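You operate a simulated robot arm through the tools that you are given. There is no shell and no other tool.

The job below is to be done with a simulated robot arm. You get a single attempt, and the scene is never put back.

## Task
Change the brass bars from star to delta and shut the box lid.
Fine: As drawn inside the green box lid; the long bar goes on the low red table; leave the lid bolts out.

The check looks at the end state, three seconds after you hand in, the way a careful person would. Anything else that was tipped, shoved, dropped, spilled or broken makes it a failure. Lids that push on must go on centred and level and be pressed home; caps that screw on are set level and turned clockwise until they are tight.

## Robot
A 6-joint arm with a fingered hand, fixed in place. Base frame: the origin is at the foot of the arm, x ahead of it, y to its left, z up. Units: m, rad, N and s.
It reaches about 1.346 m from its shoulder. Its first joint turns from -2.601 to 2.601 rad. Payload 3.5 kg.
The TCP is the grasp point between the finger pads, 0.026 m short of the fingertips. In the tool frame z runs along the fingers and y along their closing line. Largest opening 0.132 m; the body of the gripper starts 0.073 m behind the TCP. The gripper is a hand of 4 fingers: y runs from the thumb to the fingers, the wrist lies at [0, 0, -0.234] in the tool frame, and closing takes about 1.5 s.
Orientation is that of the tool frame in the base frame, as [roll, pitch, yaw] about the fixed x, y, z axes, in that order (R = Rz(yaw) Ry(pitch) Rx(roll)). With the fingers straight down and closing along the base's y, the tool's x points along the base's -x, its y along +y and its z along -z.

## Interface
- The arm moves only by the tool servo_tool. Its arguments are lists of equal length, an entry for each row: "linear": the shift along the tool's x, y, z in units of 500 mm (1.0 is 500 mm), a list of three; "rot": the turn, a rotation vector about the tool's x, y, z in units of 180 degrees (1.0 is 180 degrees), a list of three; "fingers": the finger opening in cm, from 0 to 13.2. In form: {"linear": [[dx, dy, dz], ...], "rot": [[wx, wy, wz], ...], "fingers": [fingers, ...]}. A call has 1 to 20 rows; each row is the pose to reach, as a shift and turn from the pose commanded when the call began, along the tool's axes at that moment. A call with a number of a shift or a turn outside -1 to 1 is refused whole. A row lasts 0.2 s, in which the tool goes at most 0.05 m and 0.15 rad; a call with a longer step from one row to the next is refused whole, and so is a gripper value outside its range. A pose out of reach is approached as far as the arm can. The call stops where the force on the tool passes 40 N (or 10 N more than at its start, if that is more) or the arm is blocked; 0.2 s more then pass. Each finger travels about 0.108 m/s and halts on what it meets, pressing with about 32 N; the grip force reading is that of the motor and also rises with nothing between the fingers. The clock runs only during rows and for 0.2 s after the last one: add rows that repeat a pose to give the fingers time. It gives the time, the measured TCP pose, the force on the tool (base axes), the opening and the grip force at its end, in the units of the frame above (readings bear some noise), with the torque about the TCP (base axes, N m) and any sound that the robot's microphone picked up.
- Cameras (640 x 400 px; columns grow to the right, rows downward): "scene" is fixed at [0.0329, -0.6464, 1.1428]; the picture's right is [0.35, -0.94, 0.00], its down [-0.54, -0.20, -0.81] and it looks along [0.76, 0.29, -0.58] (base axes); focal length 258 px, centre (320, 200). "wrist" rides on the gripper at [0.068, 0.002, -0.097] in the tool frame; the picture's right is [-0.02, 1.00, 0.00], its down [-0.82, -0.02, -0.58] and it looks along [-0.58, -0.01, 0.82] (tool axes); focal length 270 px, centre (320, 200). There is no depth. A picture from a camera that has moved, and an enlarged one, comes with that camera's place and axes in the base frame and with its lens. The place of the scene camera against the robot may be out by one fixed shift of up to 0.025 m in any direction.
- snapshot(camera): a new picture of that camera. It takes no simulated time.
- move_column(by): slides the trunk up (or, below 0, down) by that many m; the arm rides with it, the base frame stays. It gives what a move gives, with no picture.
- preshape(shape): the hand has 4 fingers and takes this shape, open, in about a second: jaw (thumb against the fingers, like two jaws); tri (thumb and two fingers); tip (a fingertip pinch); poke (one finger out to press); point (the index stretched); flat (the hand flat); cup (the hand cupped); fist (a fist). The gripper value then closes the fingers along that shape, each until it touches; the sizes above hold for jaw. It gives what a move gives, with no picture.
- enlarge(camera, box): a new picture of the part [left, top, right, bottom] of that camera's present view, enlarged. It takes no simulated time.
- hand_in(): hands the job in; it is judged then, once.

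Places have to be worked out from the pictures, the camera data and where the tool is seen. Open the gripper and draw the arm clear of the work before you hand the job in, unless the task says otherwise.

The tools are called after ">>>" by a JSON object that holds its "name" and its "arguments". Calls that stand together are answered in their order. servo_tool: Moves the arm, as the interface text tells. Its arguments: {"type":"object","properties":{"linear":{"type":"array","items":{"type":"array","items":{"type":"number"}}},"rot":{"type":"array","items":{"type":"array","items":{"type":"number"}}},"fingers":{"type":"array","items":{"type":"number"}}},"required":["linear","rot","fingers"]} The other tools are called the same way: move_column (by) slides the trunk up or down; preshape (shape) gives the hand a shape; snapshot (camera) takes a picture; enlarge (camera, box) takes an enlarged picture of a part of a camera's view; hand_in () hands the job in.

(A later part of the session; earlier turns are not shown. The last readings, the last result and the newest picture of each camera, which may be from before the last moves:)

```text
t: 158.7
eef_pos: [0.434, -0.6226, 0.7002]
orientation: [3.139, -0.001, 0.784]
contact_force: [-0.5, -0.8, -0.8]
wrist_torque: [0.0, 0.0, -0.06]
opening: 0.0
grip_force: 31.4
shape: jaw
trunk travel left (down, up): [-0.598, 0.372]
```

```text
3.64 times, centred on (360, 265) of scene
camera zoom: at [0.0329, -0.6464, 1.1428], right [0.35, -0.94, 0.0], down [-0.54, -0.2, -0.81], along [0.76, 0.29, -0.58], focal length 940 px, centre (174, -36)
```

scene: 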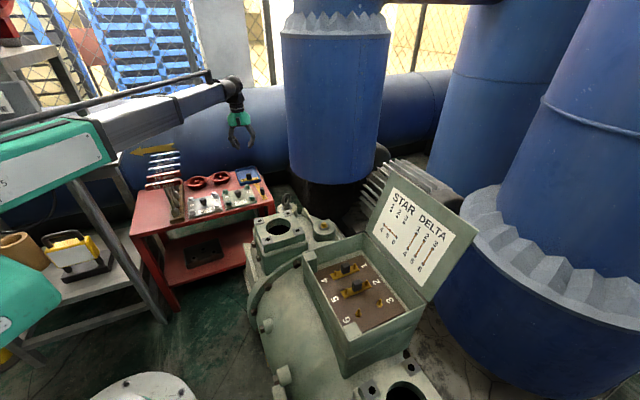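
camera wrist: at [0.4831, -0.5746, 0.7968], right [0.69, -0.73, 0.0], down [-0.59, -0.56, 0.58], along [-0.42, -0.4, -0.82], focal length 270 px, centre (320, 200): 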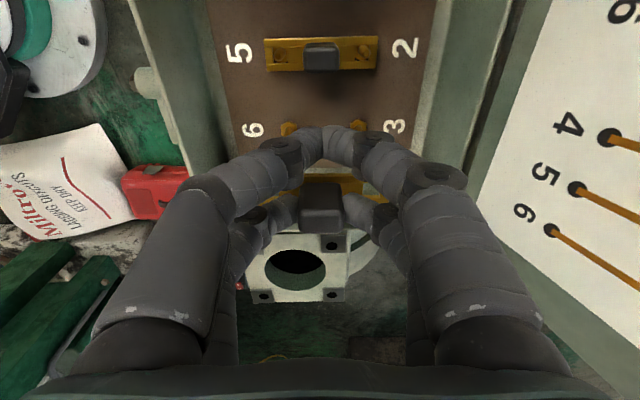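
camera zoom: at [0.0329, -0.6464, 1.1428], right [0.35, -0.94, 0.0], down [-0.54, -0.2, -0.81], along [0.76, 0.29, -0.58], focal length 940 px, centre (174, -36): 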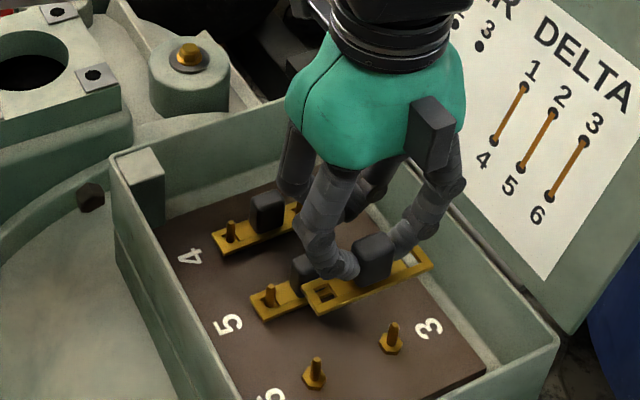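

Posts 3 and 6 show just beyond the front fingers. From them I estimate a correction of about +0.5 mm in x and +1.8 mm in y. I apply it and lower to just above the tips.

>>> {"name": "servo_tool", "arguments": {"linear": [[0.001, 0.0036, 0], [0.001, 0.0036, 0], [0.001, 0.0036, 0]], "rot": [[0, 0, 0], [0, 0, 0], [0, 0, 0]], "fingers": [0, 0, 0]}}

>>> {"name": "move_column", "arguments": {"by": -0.064}}

>>> {"name": "enlarge", "arguments": {"camera": "wrist", "box": [220, 110, 420, 240]}}

>>> {"name": "enlarge", "arguments": {"camera": "scene", "box": [320, 240, 410, 320]}}

```text
t: 159.4
eef_pos: [0.4373, -0.6231, 0.6987]
orientation: [-3.141, 0.0, 0.784]
contact_force: [0.2, 1.1, -0.5]
wrist_torque: [0.03, 0.01, -0.02]
opening: 0.0
grip_force: 32.2
shape: jaw
trunk travel left (down, up): [-0.598, 0.372]
```

```text
t: 160.5
eef_pos: [0.4358, -0.6221, 0.6359]
orientation: [3.141, 0.001, 0.783]
contact_force: [0.1, 0.3, -1.0]
wrist_torque: [0.0, 0.01, 0.01]
opening: 0.0001
grip_force: 32.5
shape: jaw
trunk travel left (down, up): [-0.534, 0.436]
```

```text
3.08 times, centred on (320, 175) of wrist
camera zoom: at [0.4849, -0.5758, 0.7327], right [0.69, -0.73, 0.0], down [-0.59, -0.56, 0.58], along [-0.42, -0.4, -0.82], focal length 832 px, centre (320, 277)
```

zoom: 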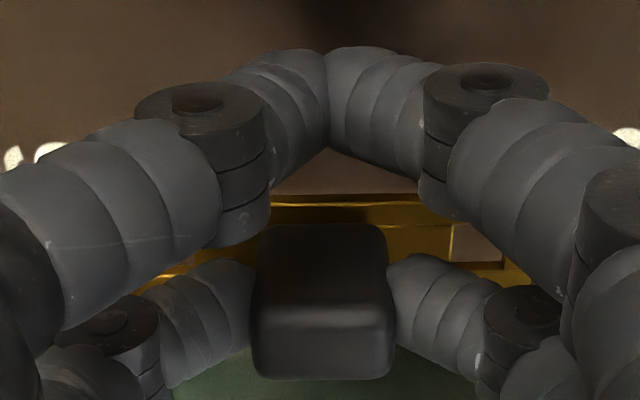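

```text
5.00 times, centred on (365, 280) of scene
camera zoom: at [0.0329, -0.6464, 1.1428], right [0.35, -0.94, 0.0], down [-0.54, -0.2, -0.81], along [0.76, 0.29, -0.58], focal length 1293 px, centre (95, -200)
```

zoom: 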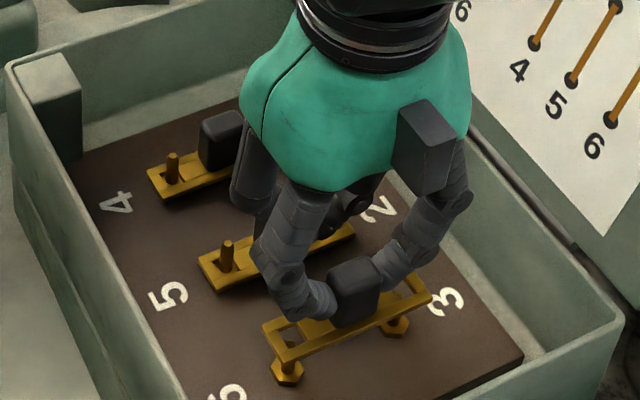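

The front fingers hide much of the bar from the wrist camera, so I lower 4 mm and use a tight scene zoom to compare hole and post.

>>> {"name": "move_column", "arguments": {"by": -0.004}}

>>> {"name": "enlarge", "arguments": {"camera": "scene", "box": [340, 280, 390, 320]}}

>>> {"name": "enlarge", "arguments": {"camera": "wrist", "box": [240, 130, 400, 230]}}

```text
t: 161.0
eef_pos: [0.4366, -0.623, 0.6304]
orientation: [3.139, 0.001, 0.783]
contact_force: [-0.1, 1.2, -1.0]
wrist_torque: [0.04, -0.03, 0.01]
opening: 0.0001
grip_force: 31.4
shape: jaw
trunk travel left (down, up): [-0.53, 0.44]
```

```text
10.00 times, centred on (365, 300) of scene
camera zoom: at [0.0329, -0.6464, 1.1428], right [0.35, -0.94, 0.0], down [-0.54, -0.2, -0.81], along [0.76, 0.29, -0.58], focal length 2585 px, centre (-130, -800)
```

zoom: 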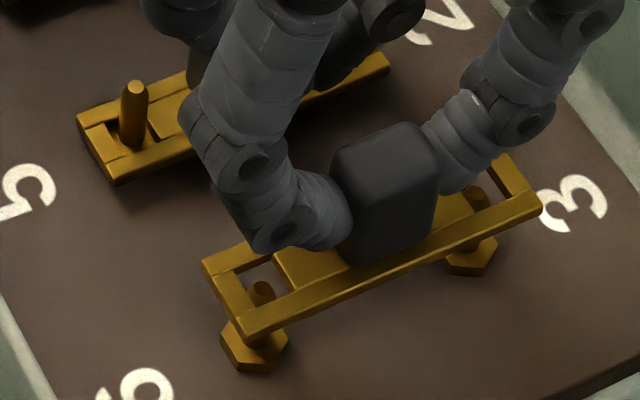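

```text
4.00 times, centred on (320, 180) of wrist
camera zoom: at [0.4849, -0.5758, 0.7287], right [0.69, -0.73, 0.0], down [-0.59, -0.56, 0.58], along [-0.42, -0.4, -0.82], focal length 1081 px, centre (320, 280)
```

zoom: 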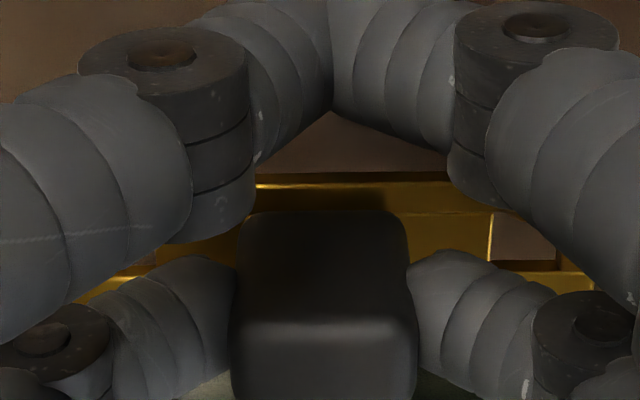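

In the scene zoom both post tips show centred inside the bar's holes. I lower 8 mm and re-check.

>>> {"name": "move_column", "arguments": {"by": -0.008}}

>>> {"name": "enlarge", "arguments": {"camera": "scene", "box": [340, 280, 390, 320]}}

```text
t: 161.6
eef_pos: [0.4367, -0.6231, 0.6243]
orientation: [3.14, 0.001, 0.784]
contact_force: [0.5, 0.7, -0.4]
wrist_torque: [0.02, -0.02, -0.01]
opening: 0.0
grip_force: 32.2
shape: jaw
trunk travel left (down, up): [-0.522, 0.448]
```

```text
10.00 times, centred on (365, 300) of scene
camera zoom: at [0.0329, -0.6464, 1.1428], right [0.35, -0.94, 0.0], down [-0.54, -0.2, -0.81], along [0.76, 0.29, -0.58], focal length 2585 px, centre (-130, -800)
```

zoom: 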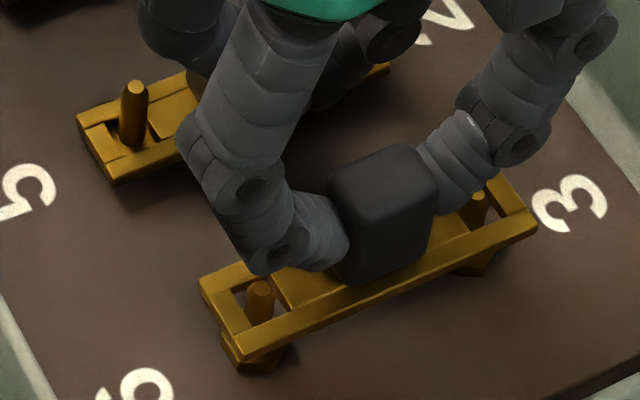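

The posts are threading both holes. I continue down to the seat, watching the force.

>>> {"name": "move_column", "arguments": {"by": -0.01}}

>>> {"name": "enlarge", "arguments": {"camera": "scene", "box": [340, 280, 390, 320]}}

```text
t: 162.2
eef_pos: [0.4365, -0.6232, 0.6136]
orientation: [3.139, 0.001, 0.785]
contact_force: [-0.1, 0.5, -0.8]
wrist_torque: [0.03, 0.0, 0.02]
opening: 0.0
grip_force: 31.8
shape: jaw
trunk travel left (down, up): [-0.512, 0.458]
```

```text
10.00 times, centred on (365, 300) of scene
camera zoom: at [0.0329, -0.6464, 1.1428], right [0.35, -0.94, 0.0], down [-0.54, -0.2, -0.81], along [0.76, 0.29, -0.58], focal length 2585 px, centre (-130, -800)
```

zoom: 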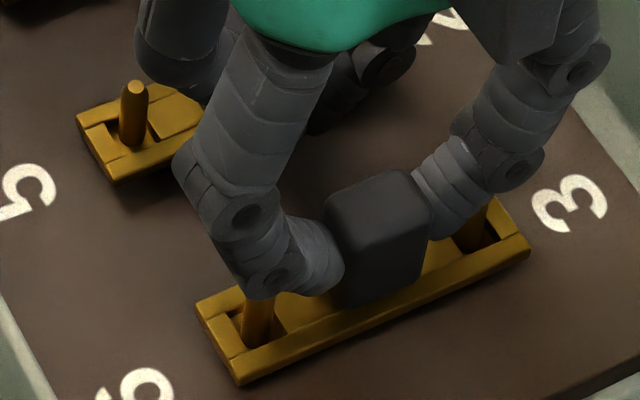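

>>> {"name": "move_column", "arguments": {"by": -0.006}}

>>> {"name": "enlarge", "arguments": {"camera": "scene", "box": [340, 280, 390, 320]}}

```text
t: 162.7
eef_pos: [0.4369, -0.623, 0.6081]
orientation: [3.137, 0.001, 0.784]
contact_force: [1.8, -0.6, 10.8]
wrist_torque: [-0.16, 0.12, 0.06]
opening: 0.0
grip_force: 32.5
shape: jaw
trunk travel left (down, up): [-0.506, 0.464]
```

```text
10.00 times, centred on (365, 300) of scene
camera zoom: at [0.0329, -0.6464, 1.1428], right [0.35, -0.94, 0.0], down [-0.54, -0.2, -0.81], along [0.76, 0.29, -0.58], focal length 2585 px, centre (-130, -800)
```

zoom: 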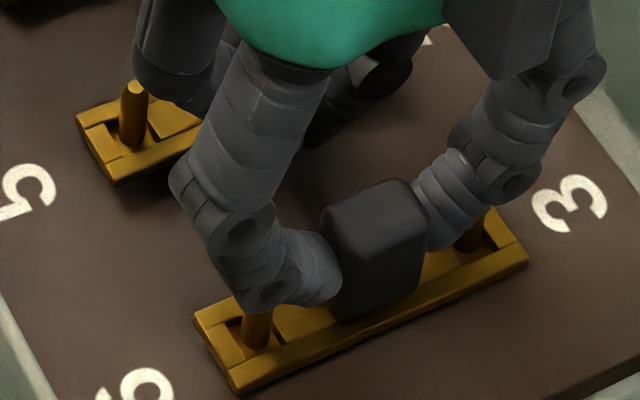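

Seated with about 11 N. I unload, release to 2.6 cm, and rise.

>>> {"name": "move_column", "arguments": {"by": 0.001}}

>>> {"name": "servo_tool", "arguments": {"linear": [[0, 0, 0], [0, 0, 0], [0, 0, 0], [0, 0, 0], [0, 0, 0], [0, 0, 0], [0, 0, 0]], "rot": [[0, 0, 0], [0, 0, 0], [0, 0, 0], [0, 0, 0], [0, 0, 0], [0, 0, 0], [0, 0, 0]], "fingers": [0.8, 1.5, 2.0, 2.4, 2.6, 2.6, 2.6]}}

>>> {"name": "enlarge", "arguments": {"camera": "scene", "box": [340, 280, 390, 320]}}

>>> {"name": "move_column", "arguments": {"by": 0.006}}

>>> {"name": "enlarge", "arguments": {"camera": "scene", "box": [340, 280, 390, 320]}}

```text
t: 163.2
eef_pos: [0.4363, -0.6226, 0.6088]
orientation: [3.139, 0.0, 0.783]
contact_force: [2.2, -0.3, 4.7]
wrist_torque: [-0.08, 0.02, 0.01]
opening: 0.0
grip_force: 32.1
shape: jaw
trunk travel left (down, up): [-0.507, 0.463]
```

```text
t: 164.8
eef_pos: [0.4374, -0.6229, 0.6091]
orientation: [3.141, 0.001, 0.784]
contact_force: [0.7, -0.7, 2.9]
wrist_torque: [-0.04, 0.0, 0.04]
opening: 0.0252
grip_force: 0.2
shape: jaw
trunk travel left (down, up): [-0.507, 0.463]
```

```text
10.00 times, centred on (365, 300) of scene
camera zoom: at [0.0329, -0.6464, 1.1428], right [0.35, -0.94, 0.0], down [-0.54, -0.2, -0.81], along [0.76, 0.29, -0.58], focal length 2585 px, centre (-130, -800)
```

zoom: 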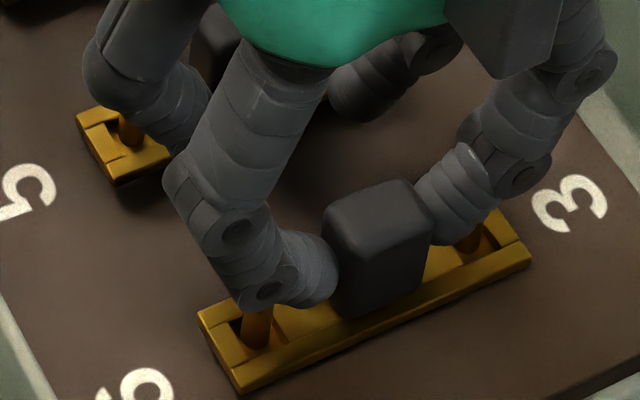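

```text
t: 165.4
eef_pos: [0.4352, -0.6233, 0.615]
orientation: [3.14, 0.0, 0.782]
contact_force: [0.1, -0.5, 0.9]
wrist_torque: [0.02, -0.04, 0.04]
opening: 0.0258
grip_force: 0.1
shape: jaw
trunk travel left (down, up): [-0.513, 0.457]
```

```text
10.00 times, centred on (365, 300) of scene
camera zoom: at [0.0329, -0.6464, 1.1428], right [0.35, -0.94, 0.0], down [-0.54, -0.2, -0.81], along [0.76, 0.29, -0.58], focal length 2585 px, centre (-130, -800)
```

zoom: 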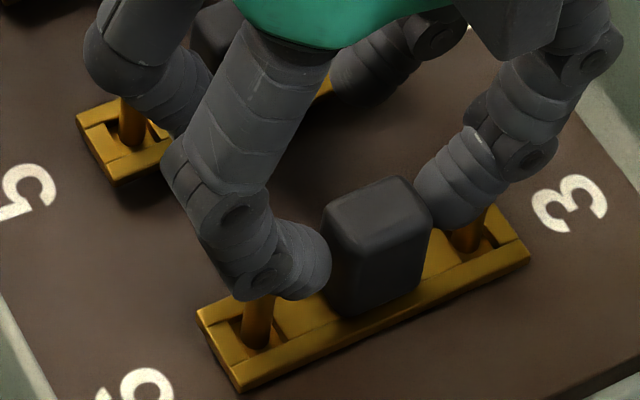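

All three bars stay put. I raise clear of the box and view the result.

>>> {"name": "move_column", "arguments": {"by": 0.03}}

>>> {"name": "move_column", "arguments": {"by": 0.225}}

>>> {"name": "enlarge", "arguments": {"camera": "scene", "box": [290, 230, 410, 330]}}

>>> {"name": "snapshot", "arguments": {"camera": "scene"}}

>>> {"name": "snapshot", "arguments": {"camera": "wrist"}}

```text
t: 166.1
eef_pos: [0.437, -0.6233, 0.6442]
orientation: [3.138, 0.0, 0.784]
contact_force: [-0.6, -0.8, 0.0]
wrist_torque: [0.0, -0.02, 0.01]
opening: 0.0258
grip_force: 0.0
shape: jaw
trunk travel left (down, up): [-0.543, 0.427]
```

```text
t: 168.5
eef_pos: [0.436, -0.6232, 0.8696]
orientation: [3.141, 0.0, 0.782]
contact_force: [0.5, -0.3, 0.4]
wrist_torque: [-0.01, 0.0, 0.0]
opening: 0.026
grip_force: 0.1
shape: jaw
trunk travel left (down, up): [-0.768, 0.202]
```

```text
4.00 times, centred on (350, 280) of scene
camera zoom: at [0.0329, -0.6464, 1.1428], right [0.35, -0.94, 0.0], down [-0.54, -0.2, -0.81], along [0.76, 0.29, -0.58], focal length 1034 px, centre (200, -120)
```

zoom: 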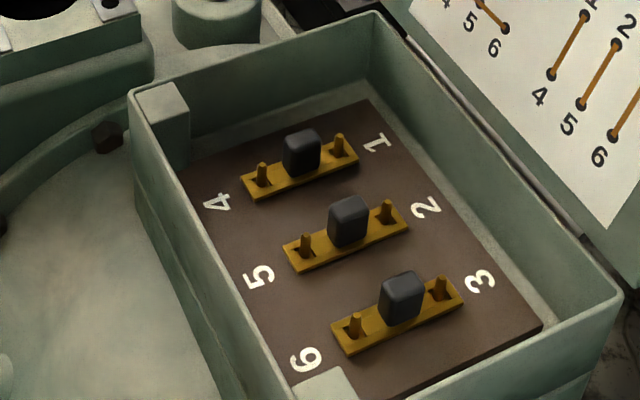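

```text
taken
```

scene: 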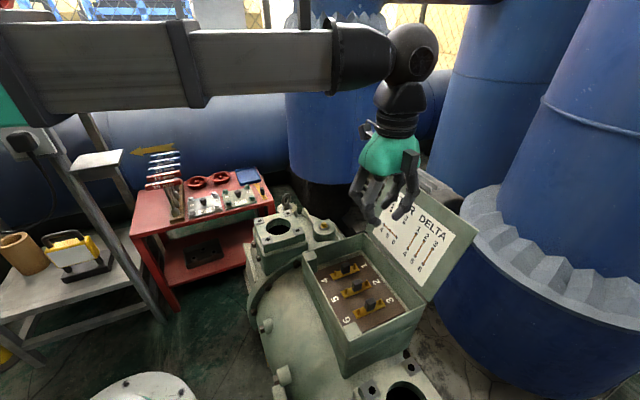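

```text
taken
camera wrist: at [0.4849, -0.5758, 0.9667], right [0.69, -0.73, 0.0], down [-0.59, -0.56, 0.58], along [-0.42, -0.4, -0.82], focal length 270 px, centre (320, 200)
```

wrist: 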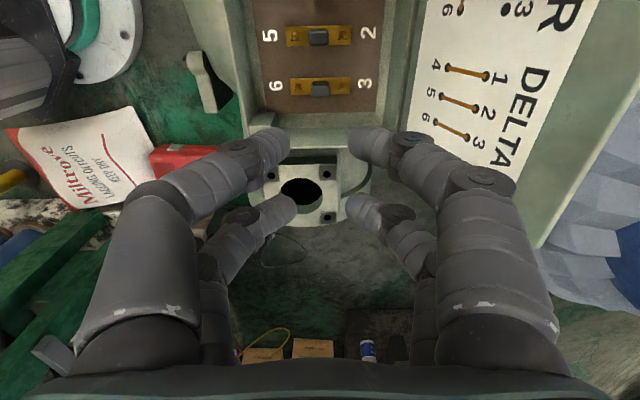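

All three bars are correctly in delta: 1‑4, 2‑5 and 3‑6. Next is the lid: its free edge is near z ≈ 0.805, leaning about 19° outward, with the hinge near z ≈ 0.62. I'll straddle the free edge with the fingers 5 cm apart and walk it over gently, first moving above the edge.

>>> {"name": "move_column", "arguments": {"by": 0.02}}

>>> {"name": "servo_tool", "arguments": {"linear": [[0.0128, 0.055, 0], [0.0257, 0.11, 0], [0.0385, 0.166, 0], [0.0513, 0.221, 0], [0.0642, 0.276, 0], [0.077, 0.3314, 0], [0.077, 0.3314, 0]], "rot": [[0, 0, 0], [0, 0, 0], [0, 0, 0], [0, 0, 0], [0, 0, 0], [0, 0, 0], [0, 0, 0]], "fingers": [3, 3.5, 4, 4.5, 5, 5, 5]}}

>>> {"name": "snapshot", "arguments": {"camera": "wrist"}}

>>> {"name": "snapshot", "arguments": {"camera": "scene"}}

>>> {"name": "enlarge", "arguments": {"camera": "scene", "box": [340, 110, 500, 310]}}

```text
t: 169.2
eef_pos: [0.4372, -0.6238, 0.8891]
orientation: [3.139, 0.0, 0.783]
contact_force: [1.3, 0.3, 0.5]
wrist_torque: [-0.02, 0.01, 0.01]
opening: 0.0257
grip_force: 0.1
shape: jaw
trunk travel left (down, up): [-0.788, 0.182]
```

```text
t: 170.8
eef_pos: [0.5818, -0.7132, 0.89]
orientation: [-3.141, -0.002, 0.783]
contact_force: [-0.2, 0.0, 0.1]
wrist_torque: [-0.04, 0.01, 0.02]
opening: 0.0496
grip_force: 0.1
shape: jaw
trunk travel left (down, up): [-0.788, 0.182]
```

```text
taken
camera wrist: at [0.6304, -0.6665, 0.9866], right [0.69, -0.73, 0.0], down [-0.59, -0.56, 0.58], along [-0.42, -0.4, -0.82], focal length 270 px, centre (320, 200)
```

wrist: 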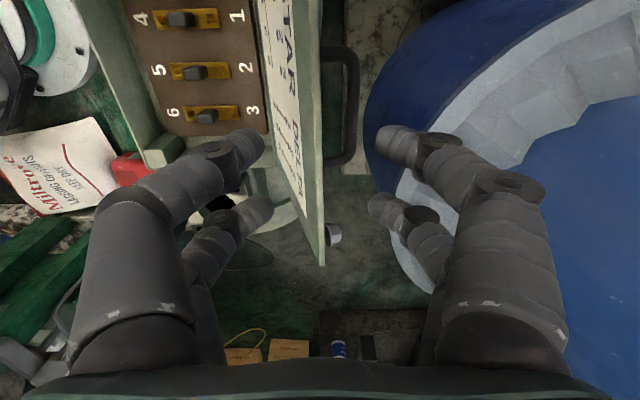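

```text
taken
```

scene: 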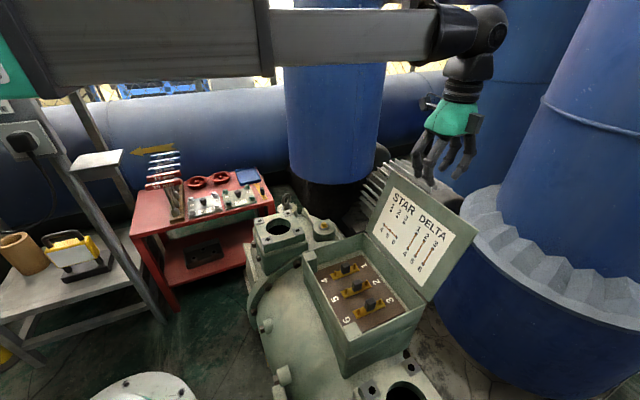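

```text
2.00 times, centred on (420, 210) of scene
camera zoom: at [0.0329, -0.6464, 1.1428], right [0.35, -0.94, 0.0], down [-0.54, -0.2, -0.81], along [0.76, 0.29, -0.58], focal length 517 px, centre (120, 180)
```

zoom: 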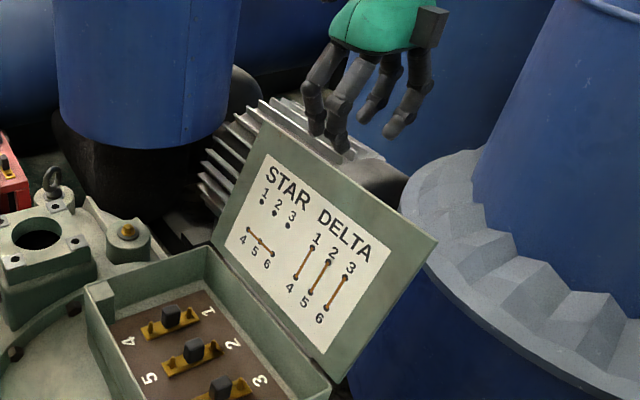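

From here I see the lid edge-on directly under the hand, and a U-shaped handle on its outer face within about ±50 mm of centre. I shift 90 mm along the hinge direction so the fingers straddle the edge clear of the handle, then lower part way.

>>> {"name": "servo_tool", "arguments": {"linear": [[0.06, 0, 0], [0.12, 0, 0], [0.18, 0, 0], [0.18, 0, 0]], "rot": [[0, 0, 0], [0, 0, 0], [0, 0, 0], [0, 0, 0]], "fingers": [5.5, 5.5, 5.5, 5.5]}}

>>> {"name": "move_column", "arguments": {"by": -0.035}}

>>> {"name": "snapshot", "arguments": {"camera": "wrist"}}

>>> {"name": "enlarge", "arguments": {"camera": "scene", "box": [340, 110, 500, 310]}}

```text
t: 171.8
eef_pos: [0.6443, -0.6515, 0.8892]
orientation: [3.139, -0.001, 0.781]
contact_force: [0.4, -0.3, 0.9]
wrist_torque: [0.03, -0.04, -0.06]
opening: 0.0545
grip_force: 0.0
shape: jaw
trunk travel left (down, up): [-0.788, 0.182]
```

```text
t: 172.6
eef_pos: [0.6439, -0.6506, 0.8549]
orientation: [3.141, 0.001, 0.784]
contact_force: [0.6, -0.1, -0.7]
wrist_torque: [0.02, -0.02, 0.03]
opening: 0.0541
grip_force: 0.1
shape: jaw
trunk travel left (down, up): [-0.753, 0.217]
```

```text
taken
camera wrist: at [0.6922, -0.6033, 0.9518], right [0.69, -0.73, 0.0], down [-0.59, -0.56, 0.58], along [-0.42, -0.4, -0.82], focal length 270 px, centre (320, 200)
```

wrist: 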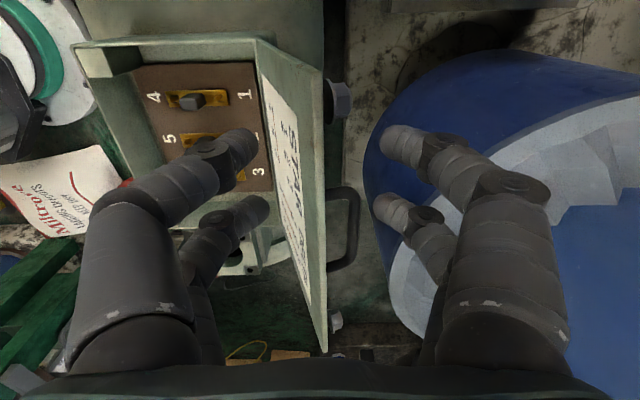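

```text
2.00 times, centred on (420, 210) of scene
camera zoom: at [0.0329, -0.6464, 1.1428], right [0.35, -0.94, 0.0], down [-0.54, -0.2, -0.81], along [0.76, 0.29, -0.58], focal length 517 px, centre (120, 180)
```

zoom: 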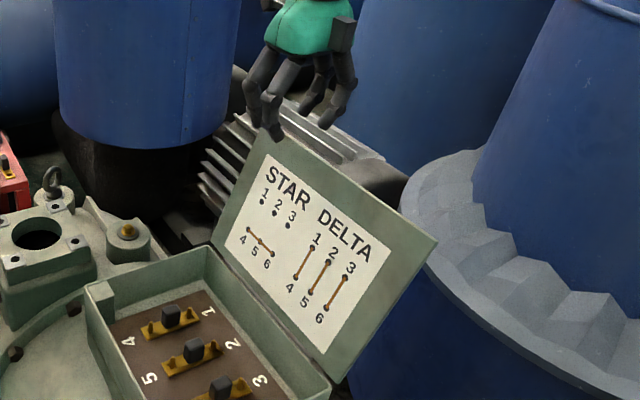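

There are hex-headed pieces on the outer face near the lid's corners as well as the handle. I zoom in to understand them before touching the lid.

>>> {"name": "enlarge", "arguments": {"camera": "wrist", "box": [250, 20, 410, 180]}}

>>> {"name": "enlarge", "arguments": {"camera": "wrist", "box": [250, 160, 400, 360]}}

```text
2.50 times, centred on (330, 100) of wrist
camera zoom: at [0.6922, -0.6033, 0.9518], right [0.69, -0.73, 0.0], down [-0.59, -0.56, 0.58], along [-0.42, -0.4, -0.82], focal length 676 px, centre (295, 450)
```

zoom: 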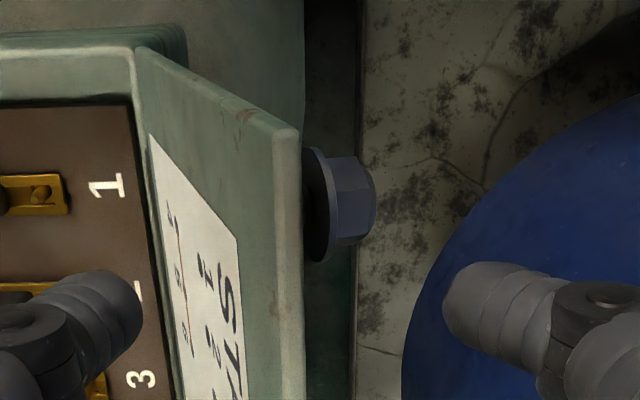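

```text
2.00 times, centred on (325, 260) of wrist
camera zoom: at [0.6922, -0.6033, 0.9518], right [0.69, -0.73, 0.0], down [-0.59, -0.56, 0.58], along [-0.42, -0.4, -0.82], focal length 541 px, centre (310, 80)
```

zoom: 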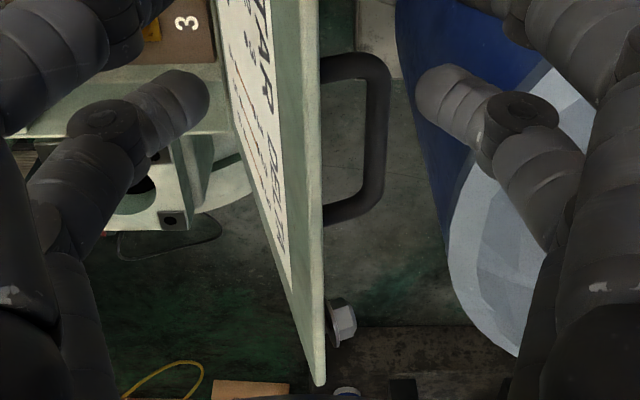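

The lid has captive hex bolts at its corners, and the handle bar sits close to the free edge, at about (m 0.942, z 0.787). I'll straddle the edge and handle at the handle's centre with a 7 cm gap: rear fingers push the handle over, front fingers then let the lid down.

>>> {"name": "move_column", "arguments": {"by": 0.02}}

>>> {"name": "servo_tool", "arguments": {"linear": [[-0.055, 0.009, 0], [-0.11, 0.019, 0], [-0.16, 0.028, 0], [-0.16, 0.028, 0]], "rot": [[0, 0, 0], [0, 0, 0], [0, 0, 0], [0, 0, 0]], "fingers": [6, 6.5, 7, 7]}}

>>> {"name": "snapshot", "arguments": {"camera": "wrist"}}

>>> {"name": "enlarge", "arguments": {"camera": "wrist", "box": [220, 20, 420, 190]}}

```text
t: 173.2
eef_pos: [0.6426, -0.6504, 0.8744]
orientation: [3.138, 0.0, 0.783]
contact_force: [0.5, 0.1, -0.8]
wrist_torque: [0.03, -0.02, 0.0]
opening: 0.0542
grip_force: 0.0
shape: jaw
trunk travel left (down, up): [-0.773, 0.197]
```

```text
t: 174.2
eef_pos: [0.5973, -0.7177, 0.8747]
orientation: [3.139, 0.001, 0.785]
contact_force: [0.8, 0.2, -0.2]
wrist_torque: [-0.01, 0.02, 0.01]
opening: 0.069
grip_force: 0.0
shape: jaw
trunk travel left (down, up): [-0.773, 0.197]
```

```text
taken
camera wrist: at [0.6453, -0.6701, 0.9717], right [0.69, -0.73, 0.0], down [-0.59, -0.56, 0.58], along [-0.42, -0.4, -0.82], focal length 270 px, centre (320, 200)
```

wrist: 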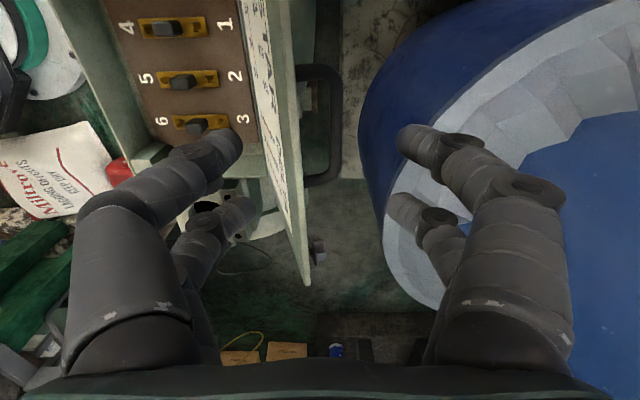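

```text
2.35 times, centred on (320, 105) of wrist
camera zoom: at [0.6453, -0.6701, 0.9717], right [0.69, -0.73, 0.0], down [-0.59, -0.56, 0.58], along [-0.42, -0.4, -0.82], focal length 636 px, centre (320, 424)
```

zoom: 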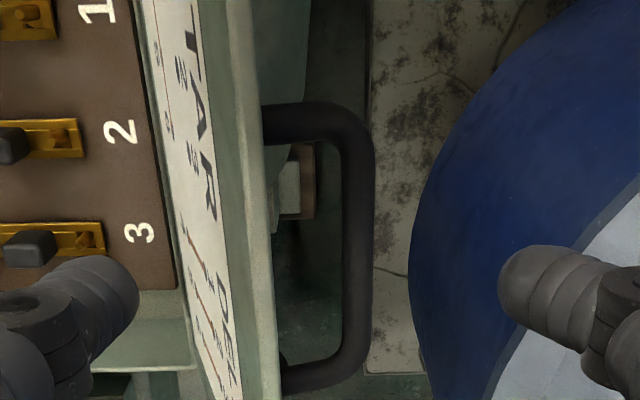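

The lid edge spans y −20 to −13 mm and the handle bar reaches +16 mm, both inside the gap. I open to 8 cm and lower 75 mm in two steps so the fingertips reach below the handle bar.

>>> {"name": "servo_tool", "arguments": {"linear": [[0, 0, 0], [0, 0, 0], [0, 0, 0]], "rot": [[0, 0, 0], [0, 0, 0], [0, 0, 0]], "fingers": [8, 8, 8]}}

>>> {"name": "move_column", "arguments": {"by": -0.05}}

>>> {"name": "move_column", "arguments": {"by": -0.025}}

>>> {"name": "snapshot", "arguments": {"camera": "wrist"}}

>>> {"name": "enlarge", "arguments": {"camera": "scene", "box": [340, 110, 500, 310]}}

```text
t: 175.0
eef_pos: [0.597, -0.716, 0.8743]
orientation: [3.139, -0.002, 0.784]
contact_force: [0.2, 0.8, -0.3]
wrist_torque: [-0.02, 0.02, 0.01]
opening: 0.0795
grip_force: 0.0
shape: jaw
trunk travel left (down, up): [-0.773, 0.197]
```

```text
t: 175.9
eef_pos: [0.5967, -0.7173, 0.825]
orientation: [3.14, -0.002, 0.784]
contact_force: [0.2, -0.8, -0.1]
wrist_torque: [-0.02, 0.03, -0.02]
opening: 0.0795
grip_force: 0.0
shape: jaw
trunk travel left (down, up): [-0.723, 0.247]
```

```text
t: 176.7
eef_pos: [0.5972, -0.7165, 0.799]
orientation: [3.14, 0.0, 0.783]
contact_force: [-0.4, 0.9, 0.0]
wrist_torque: [-0.01, 0.01, 0.02]
opening: 0.0793
grip_force: 0.2
shape: jaw
trunk travel left (down, up): [-0.698, 0.272]
```

```text
taken
camera wrist: at [0.6456, -0.6697, 0.8967], right [0.69, -0.73, 0.0], down [-0.59, -0.56, 0.58], along [-0.42, -0.4, -0.82], focal length 270 px, centre (320, 200)
```

wrist: 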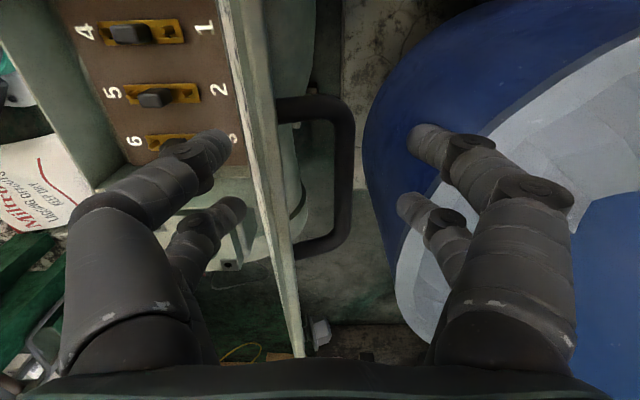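

```text
2.00 times, centred on (420, 210) of scene
camera zoom: at [0.0329, -0.6464, 1.1428], right [0.35, -0.94, 0.0], down [-0.54, -0.2, -0.81], along [0.76, 0.29, -0.58], focal length 517 px, centre (120, 180)
```

zoom: 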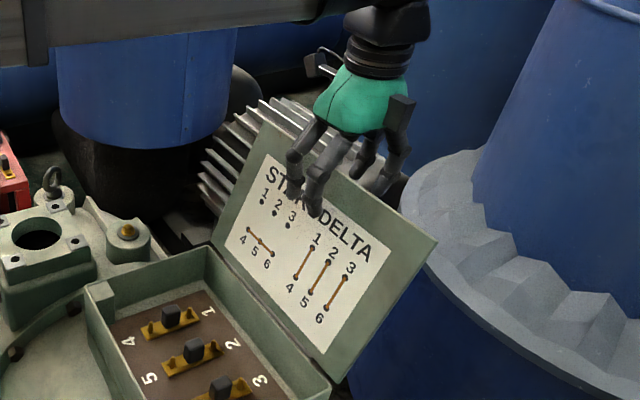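

The fingers straddle the edge without touching. I move slowly toward the box (−y), so the rear fingers take up the handle and begin to raise the lid.

>>> {"name": "servo_tool", "arguments": {"linear": [[0, -0.02, 0], [0, -0.04, 0], [0, -0.06, 0], [0, -0.08, 0], [0, -0.1, 0]], "rot": [[0, 0, 0], [0, 0, 0], [0, 0, 0], [0, 0, 0], [0, 0, 0]], "fingers": [8, 7.5, 7, 7, 7]}}

>>> {"name": "snapshot", "arguments": {"camera": "wrist"}}

>>> {"name": "enlarge", "arguments": {"camera": "scene", "box": [340, 110, 500, 310]}}

```text
t: 177.8
eef_pos: [0.5612, -0.6826, 0.8003]
orientation: [3.139, -0.001, 0.785]
contact_force: [0.3, -0.7, -0.6]
wrist_torque: [0.02, -0.03, -0.02]
opening: 0.0708
grip_force: 0.0
shape: jaw
trunk travel left (down, up): [-0.698, 0.272]
```

```text
taken
camera wrist: at [0.6096, -0.6341, 0.8967], right [0.69, -0.73, 0.0], down [-0.59, -0.56, 0.58], along [-0.42, -0.4, -0.82], focal length 270 px, centre (320, 200)
```

wrist: 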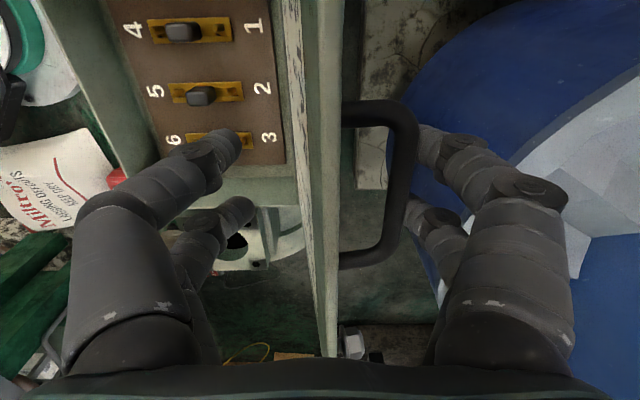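

```text
2.00 times, centred on (420, 210) of scene
camera zoom: at [0.0329, -0.6464, 1.1428], right [0.35, -0.94, 0.0], down [-0.54, -0.2, -0.81], along [0.76, 0.29, -0.58], focal length 517 px, centre (120, 180)
```

zoom: 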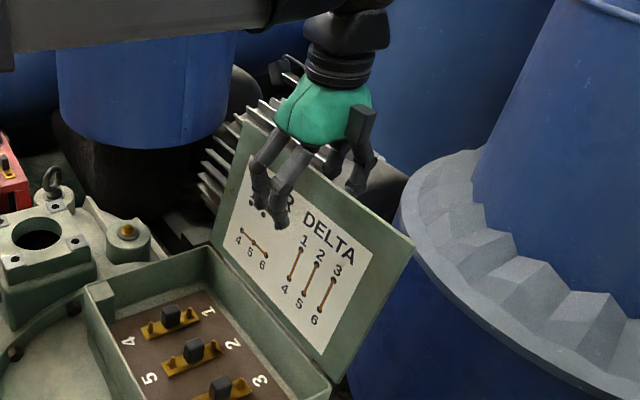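

The lid is swinging up with almost no force. I continue slowly and narrow the gap to 6 cm so it won't swing far once it passes vertical.

>>> {"name": "servo_tool", "arguments": {"linear": [[0, -0.016, 0], [0, -0.032, 0], [0, -0.048, 0], [0, -0.06, 0], [0, -0.06, 0]], "rot": [[0, 0, 0], [0, 0, 0], [0, 0, 0], [0, 0, 0], [0, 0, 0]], "fingers": [6.6, 6.2, 6, 6, 6]}}

>>> {"name": "snapshot", "arguments": {"camera": "wrist"}}

>>> {"name": "enlarge", "arguments": {"camera": "scene", "box": [340, 110, 500, 310]}}

```text
t: 179.1
eef_pos: [0.5403, -0.6602, 0.7991]
orientation: [3.14, -0.001, 0.784]
contact_force: [0.4, -1.0, 0.0]
wrist_torque: [0.02, 0.0, 0.04]
opening: 0.0605
grip_force: 0.1
shape: jaw
trunk travel left (down, up): [-0.698, 0.272]
```

```text
taken
camera wrist: at [0.5881, -0.6133, 0.8968], right [0.69, -0.73, 0.0], down [-0.59, -0.56, 0.58], along [-0.42, -0.4, -0.82], focal length 270 px, centre (320, 200)
```

wrist: 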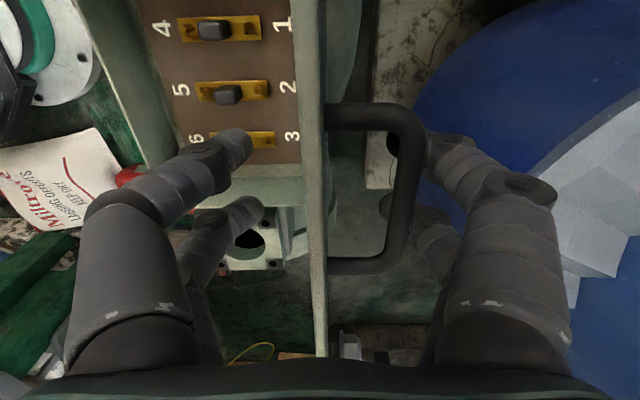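

```text
2.00 times, centred on (420, 210) of scene
camera zoom: at [0.0329, -0.6464, 1.1428], right [0.35, -0.94, 0.0], down [-0.54, -0.2, -0.81], along [0.76, 0.29, -0.58], focal length 517 px, centre (120, 180)
```

zoom: 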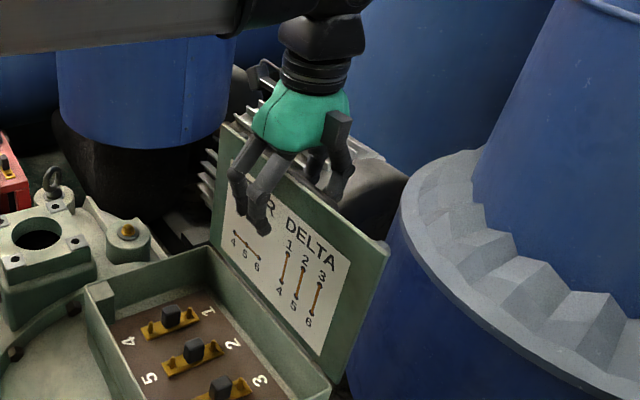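

The lid is now close to vertical. I push on in small steps past the balance point.

>>> {"name": "servo_tool", "arguments": {"linear": [[0, -0.012, 0], [0, -0.024, 0], [0, -0.036, 0], [0, -0.036, 0], [0, -0.036, 0]], "rot": [[0, 0, 0], [0, 0, 0], [0, 0, 0], [0, 0, 0], [0, 0, 0]], "fingers": [6, 6, 6, 6, 6]}}

>>> {"name": "snapshot", "arguments": {"camera": "wrist"}}

>>> {"name": "enlarge", "arguments": {"camera": "scene", "box": [340, 110, 500, 310]}}

```text
t: 180.2
eef_pos: [0.5274, -0.6485, 0.7997]
orientation: [3.139, 0.001, 0.784]
contact_force: [-0.8, 0.3, -0.9]
wrist_torque: [-0.01, 0.0, 0.0]
opening: 0.0609
grip_force: 0.1
shape: jaw
trunk travel left (down, up): [-0.698, 0.272]
```

```text
taken
camera wrist: at [0.5767, -0.6007, 0.8968], right [0.69, -0.73, 0.0], down [-0.59, -0.56, 0.58], along [-0.42, -0.4, -0.82], focal length 270 px, centre (320, 200)
```

wrist: 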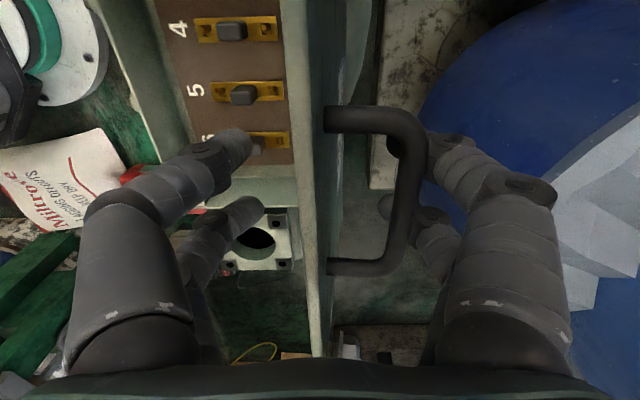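

```text
2.00 times, centred on (420, 210) of scene
camera zoom: at [0.0329, -0.6464, 1.1428], right [0.35, -0.94, 0.0], down [-0.54, -0.2, -0.81], along [0.76, 0.29, -0.58], focal length 517 px, centre (120, 180)
```

zoom: 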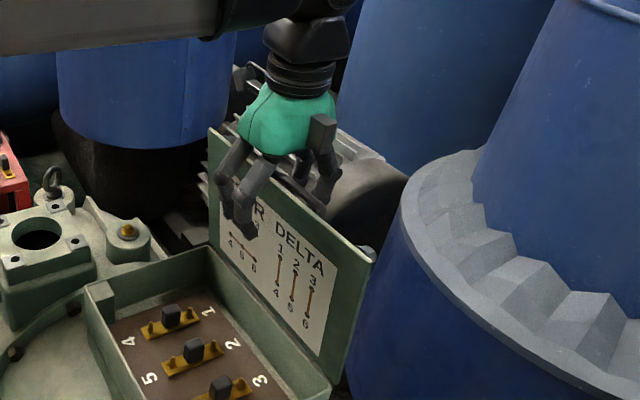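

The lid is just past vertical and stays put (there is hinge friction), so pushing the handle controls it well. I continue the push to about 30°.

>>> {"name": "servo_tool", "arguments": {"linear": [[0, -0.018, 0], [0, -0.036, 0], [0, -0.054, 0], [0, -0.072, 0], [0, -0.09, 0], [0, -0.1, 0], [0, -0.1, 0]], "rot": [[0, 0, 0], [0, 0, 0], [0, 0, 0], [0, 0, 0], [0, 0, 0], [0, 0, 0], [0, 0, 0]], "fingers": [6, 6, 6, 6, 6, 6, 6]}}

>>> {"name": "snapshot", "arguments": {"camera": "wrist"}}

>>> {"name": "enlarge", "arguments": {"camera": "scene", "box": [320, 110, 480, 310]}}

```text
t: 181.8
eef_pos: [0.4925, -0.6125, 0.7998]
orientation: [3.14, 0.0, 0.784]
contact_force: [-0.5, 0.0, -1.5]
wrist_torque: [-0.04, -0.02, 0.02]
opening: 0.0613
grip_force: 0.0
shape: jaw
trunk travel left (down, up): [-0.698, 0.272]
```

```text
taken
camera wrist: at [0.5406, -0.5655, 0.8968], right [0.69, -0.73, 0.0], down [-0.59, -0.56, 0.58], along [-0.42, -0.4, -0.82], focal length 270 px, centre (320, 200)
```

wrist: 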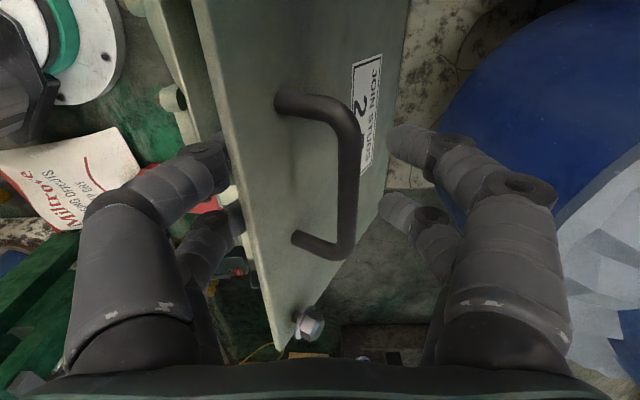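

```text
2.00 times, centred on (400, 210) of scene
camera zoom: at [0.0329, -0.6464, 1.1428], right [0.35, -0.94, 0.0], down [-0.54, -0.2, -0.81], along [0.76, 0.29, -0.58], focal length 517 px, centre (160, 180)
```

zoom: 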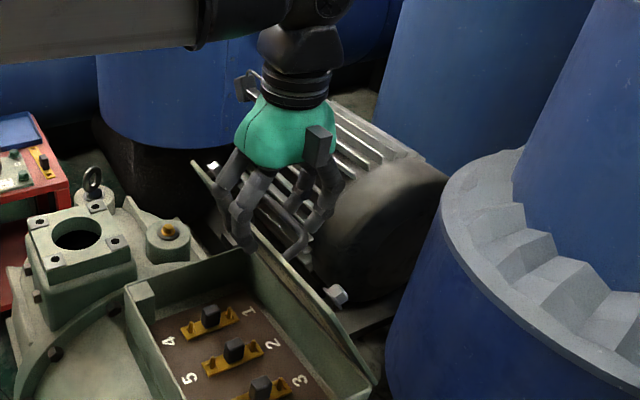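

The lid has tipped over and now rests on the front fingers at about 32°. I lower it in stages, column down then −y: first 20 mm down and 35 mm over, to about 45°.

>>> {"name": "move_column", "arguments": {"by": -0.02}}

>>> {"name": "servo_tool", "arguments": {"linear": [[0, -0.014, 0], [0, -0.028, 0], [0, -0.042, 0], [0, -0.056, 0], [0, -0.07, 0], [0, -0.07, 0]], "rot": [[0, 0, 0], [0, 0, 0], [0, 0, 0], [0, 0, 0], [0, 0, 0], [0, 0, 0]], "fingers": [6, 6, 6, 6, 6, 6]}}

>>> {"name": "snapshot", "arguments": {"camera": "wrist"}}

>>> {"name": "enlarge", "arguments": {"camera": "scene", "box": [280, 130, 440, 330]}}

```text
t: 182.5
eef_pos: [0.4937, -0.6125, 0.7789]
orientation: [3.139, 0.0, 0.783]
contact_force: [-0.6, 1.1, -0.7]
wrist_torque: [-0.05, 0.02, 0.04]
opening: 0.0618
grip_force: 0.1
shape: jaw
trunk travel left (down, up): [-0.678, 0.292]
```

```text
t: 183.9
eef_pos: [0.4676, -0.5885, 0.779]
orientation: [3.14, 0.001, 0.785]
contact_force: [-0.2, 0.3, -1.4]
wrist_torque: [-0.05, 0.02, 0.04]
opening: 0.0615
grip_force: 0.0
shape: jaw
trunk travel left (down, up): [-0.678, 0.292]
```

```text
taken
camera wrist: at [0.5167, -0.5411, 0.8768], right [0.69, -0.73, 0.0], down [-0.59, -0.56, 0.58], along [-0.42, -0.4, -0.82], focal length 270 px, centre (320, 200)
```

wrist: 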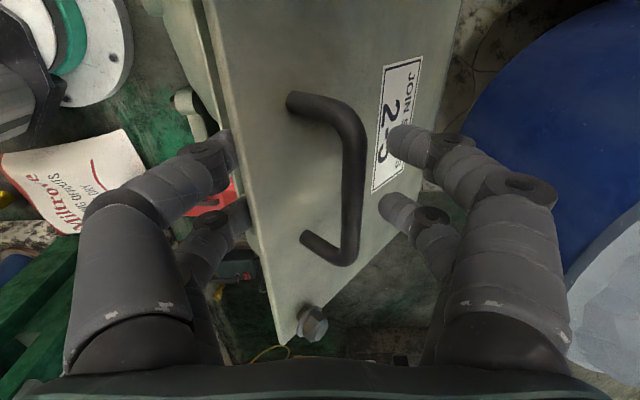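

```text
2.00 times, centred on (360, 230) of scene
camera zoom: at [0.0329, -0.6464, 1.1428], right [0.35, -0.94, 0.0], down [-0.54, -0.2, -0.81], along [0.76, 0.29, -0.58], focal length 517 px, centre (240, 140)
```

zoom: 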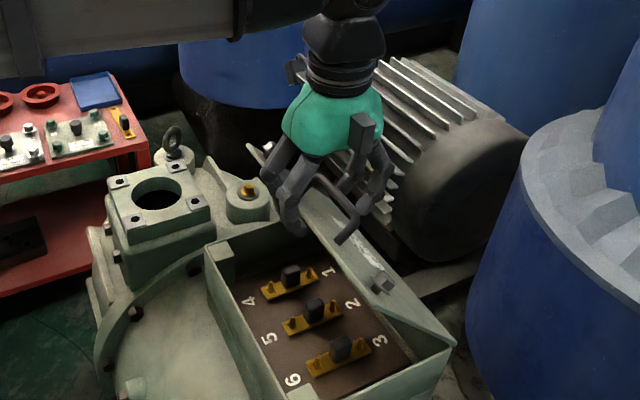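

At about 45° it follows smoothly. Next stage: 35 mm down, then 30 mm over.

>>> {"name": "move_column", "arguments": {"by": -0.035}}

>>> {"name": "servo_tool", "arguments": {"linear": [[0, -0.012, 0], [0, -0.024, 0], [0, -0.036, 0], [0, -0.048, 0], [0, -0.056, 0], [0, -0.056, 0]], "rot": [[0, 0, 0], [0, 0, 0], [0, 0, 0], [0, 0, 0], [0, 0, 0], [0, 0, 0]], "fingers": [6, 6, 6, 6, 6, 6]}}

>>> {"name": "snapshot", "arguments": {"camera": "wrist"}}

>>> {"name": "enlarge", "arguments": {"camera": "scene", "box": [280, 130, 440, 330]}}

```text
t: 184.7
eef_pos: [0.4653, -0.5881, 0.7476]
orientation: [3.139, 0.0, 0.784]
contact_force: [-16.0, 15.1, 24.6]
wrist_torque: [-0.35, -0.42, 0.16]
opening: 0.0535
grip_force: 29.4
shape: jaw
trunk travel left (down, up): [-0.643, 0.327]
```

```text
t: 186.1
eef_pos: [0.4532, -0.5724, 0.7426]
orientation: [3.124, 0.001, 0.785]
contact_force: [33.0, -20.7, -8.9]
wrist_torque: [-2.36, -2.9, -0.15]
opening: 0.0518
grip_force: 32.0
shape: jaw
trunk travel left (down, up): [-0.643, 0.327]
```

```text
taken
camera wrist: at [0.5009, -0.5251, 0.8399], right [0.69, -0.73, 0.02], down [-0.6, -0.55, 0.58], along [-0.41, -0.41, -0.82], focal length 270 px, centre (320, 200)
```

wrist: 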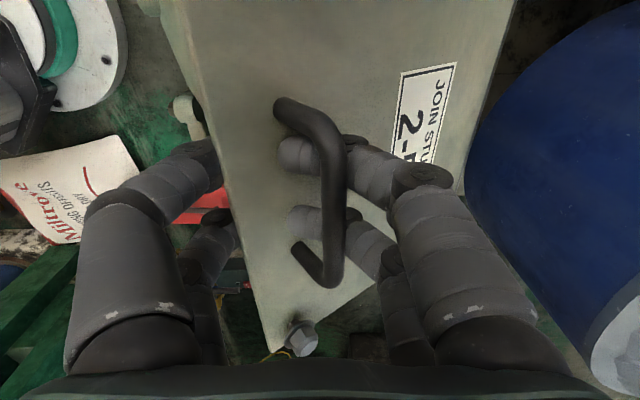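

```text
2.00 times, centred on (360, 230) of scene
camera zoom: at [0.0329, -0.6464, 1.1428], right [0.35, -0.94, 0.0], down [-0.54, -0.2, -0.81], along [0.76, 0.29, -0.58], focal length 517 px, centre (240, 140)
```

zoom: 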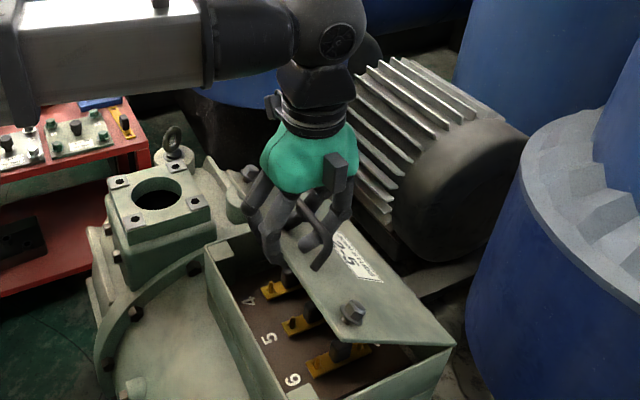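

Forces have built up (about 38 N), so something is binding. I look closely before moving again.

>>> {"name": "enlarge", "arguments": {"camera": "wrist", "box": [150, 60, 450, 300]}}

>>> {"name": "enlarge", "arguments": {"camera": "scene", "box": [320, 180, 420, 300]}}

```text
1.67 times, centred on (300, 180) of wrist
camera zoom: at [0.5009, -0.5251, 0.8399], right [0.69, -0.73, 0.02], down [-0.6, -0.55, 0.58], along [-0.41, -0.41, -0.82], focal length 450 px, centre (353, 233)
```

zoom: 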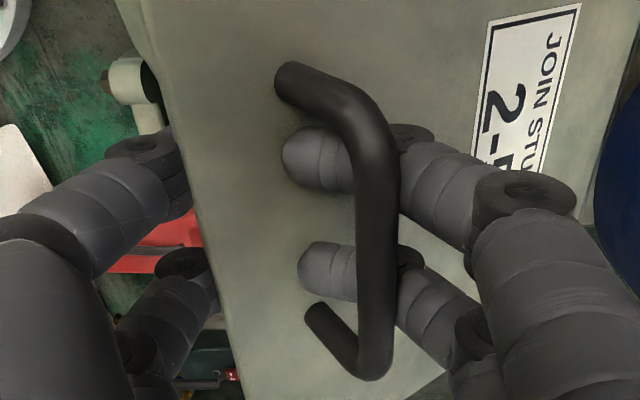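

```text
3.33 times, centred on (370, 240) of scene
camera zoom: at [0.0329, -0.6464, 1.1428], right [0.35, -0.94, 0.0], down [-0.54, -0.2, -0.81], along [0.76, 0.29, -0.58], focal length 862 px, centre (153, 67)
```

zoom: 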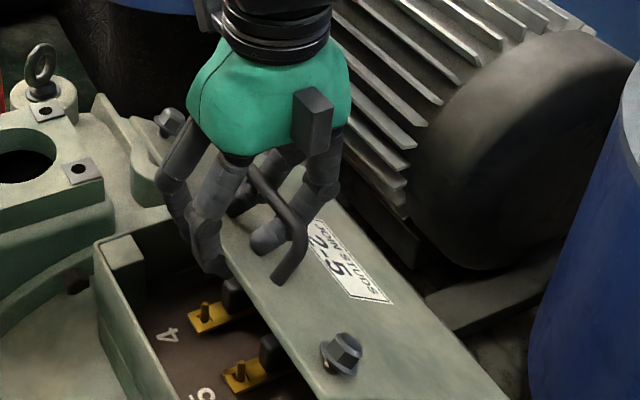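

The rear fingers have slid through the handle loop onto the lid while the front tips sit under its free edge, so the hand is effectively holding the lid edge. Its arc now runs mostly downward, so I lower 10 mm to relieve the sideways load.

>>> {"name": "move_column", "arguments": {"by": -0.01}}

>>> {"name": "enlarge", "arguments": {"camera": "scene", "box": [320, 180, 420, 300]}}

```text
t: 186.7
eef_pos: [0.451, -0.5695, 0.7349]
orientation: [3.128, -0.001, 0.784]
contact_force: [25.6, -9.9, 0.0]
wrist_torque: [-2.23, -2.61, -0.17]
opening: 0.0537
grip_force: 32.1
shape: jaw
trunk travel left (down, up): [-0.633, 0.337]
```

```text
3.33 times, centred on (370, 240) of scene
camera zoom: at [0.0329, -0.6464, 1.1428], right [0.35, -0.94, 0.0], down [-0.54, -0.2, -0.81], along [0.76, 0.29, -0.58], focal length 862 px, centre (153, 67)
```

zoom: 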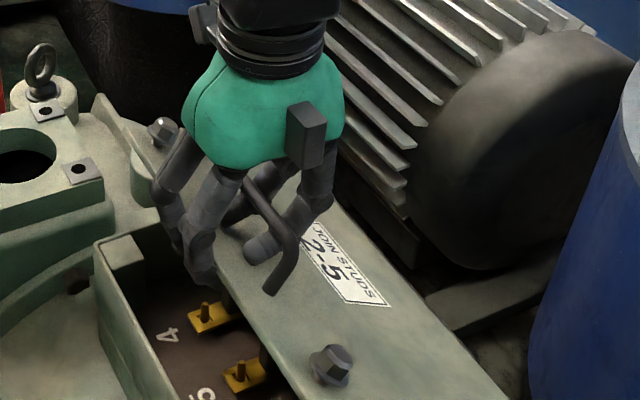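

The load is easing and the lid is following. I back off 3 mm in +y to relax, then open the fingers gradually so the rear tips withdraw from the handle while the front fingers let the edge down.

>>> {"name": "servo_tool", "arguments": {"linear": [[0, 0.006, 0], [0, 0.006, 0], [0, 0.006, 0]], "rot": [[0, 0, 0], [0, 0, 0], [0, 0, 0]], "fingers": [6, 6, 6]}}

>>> {"name": "snapshot", "arguments": {"camera": "wrist"}}

```text
t: 187.5
eef_pos: [0.4516, -0.5714, 0.7348]
orientation: [3.131, -0.002, 0.783]
contact_force: [17.4, -3.2, 5.9]
wrist_torque: [-1.84, -2.21, -0.07]
opening: 0.0543
grip_force: 31.4
shape: jaw
trunk travel left (down, up): [-0.633, 0.337]
```

```text
taken
camera wrist: at [0.5, -0.5242, 0.8317], right [0.69, -0.73, 0.01], down [-0.6, -0.56, 0.58], along [-0.41, -0.4, -0.82], focal length 270 px, centre (320, 200)
```

wrist: 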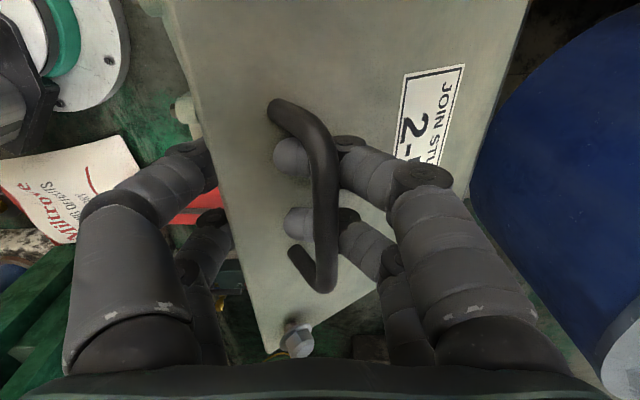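

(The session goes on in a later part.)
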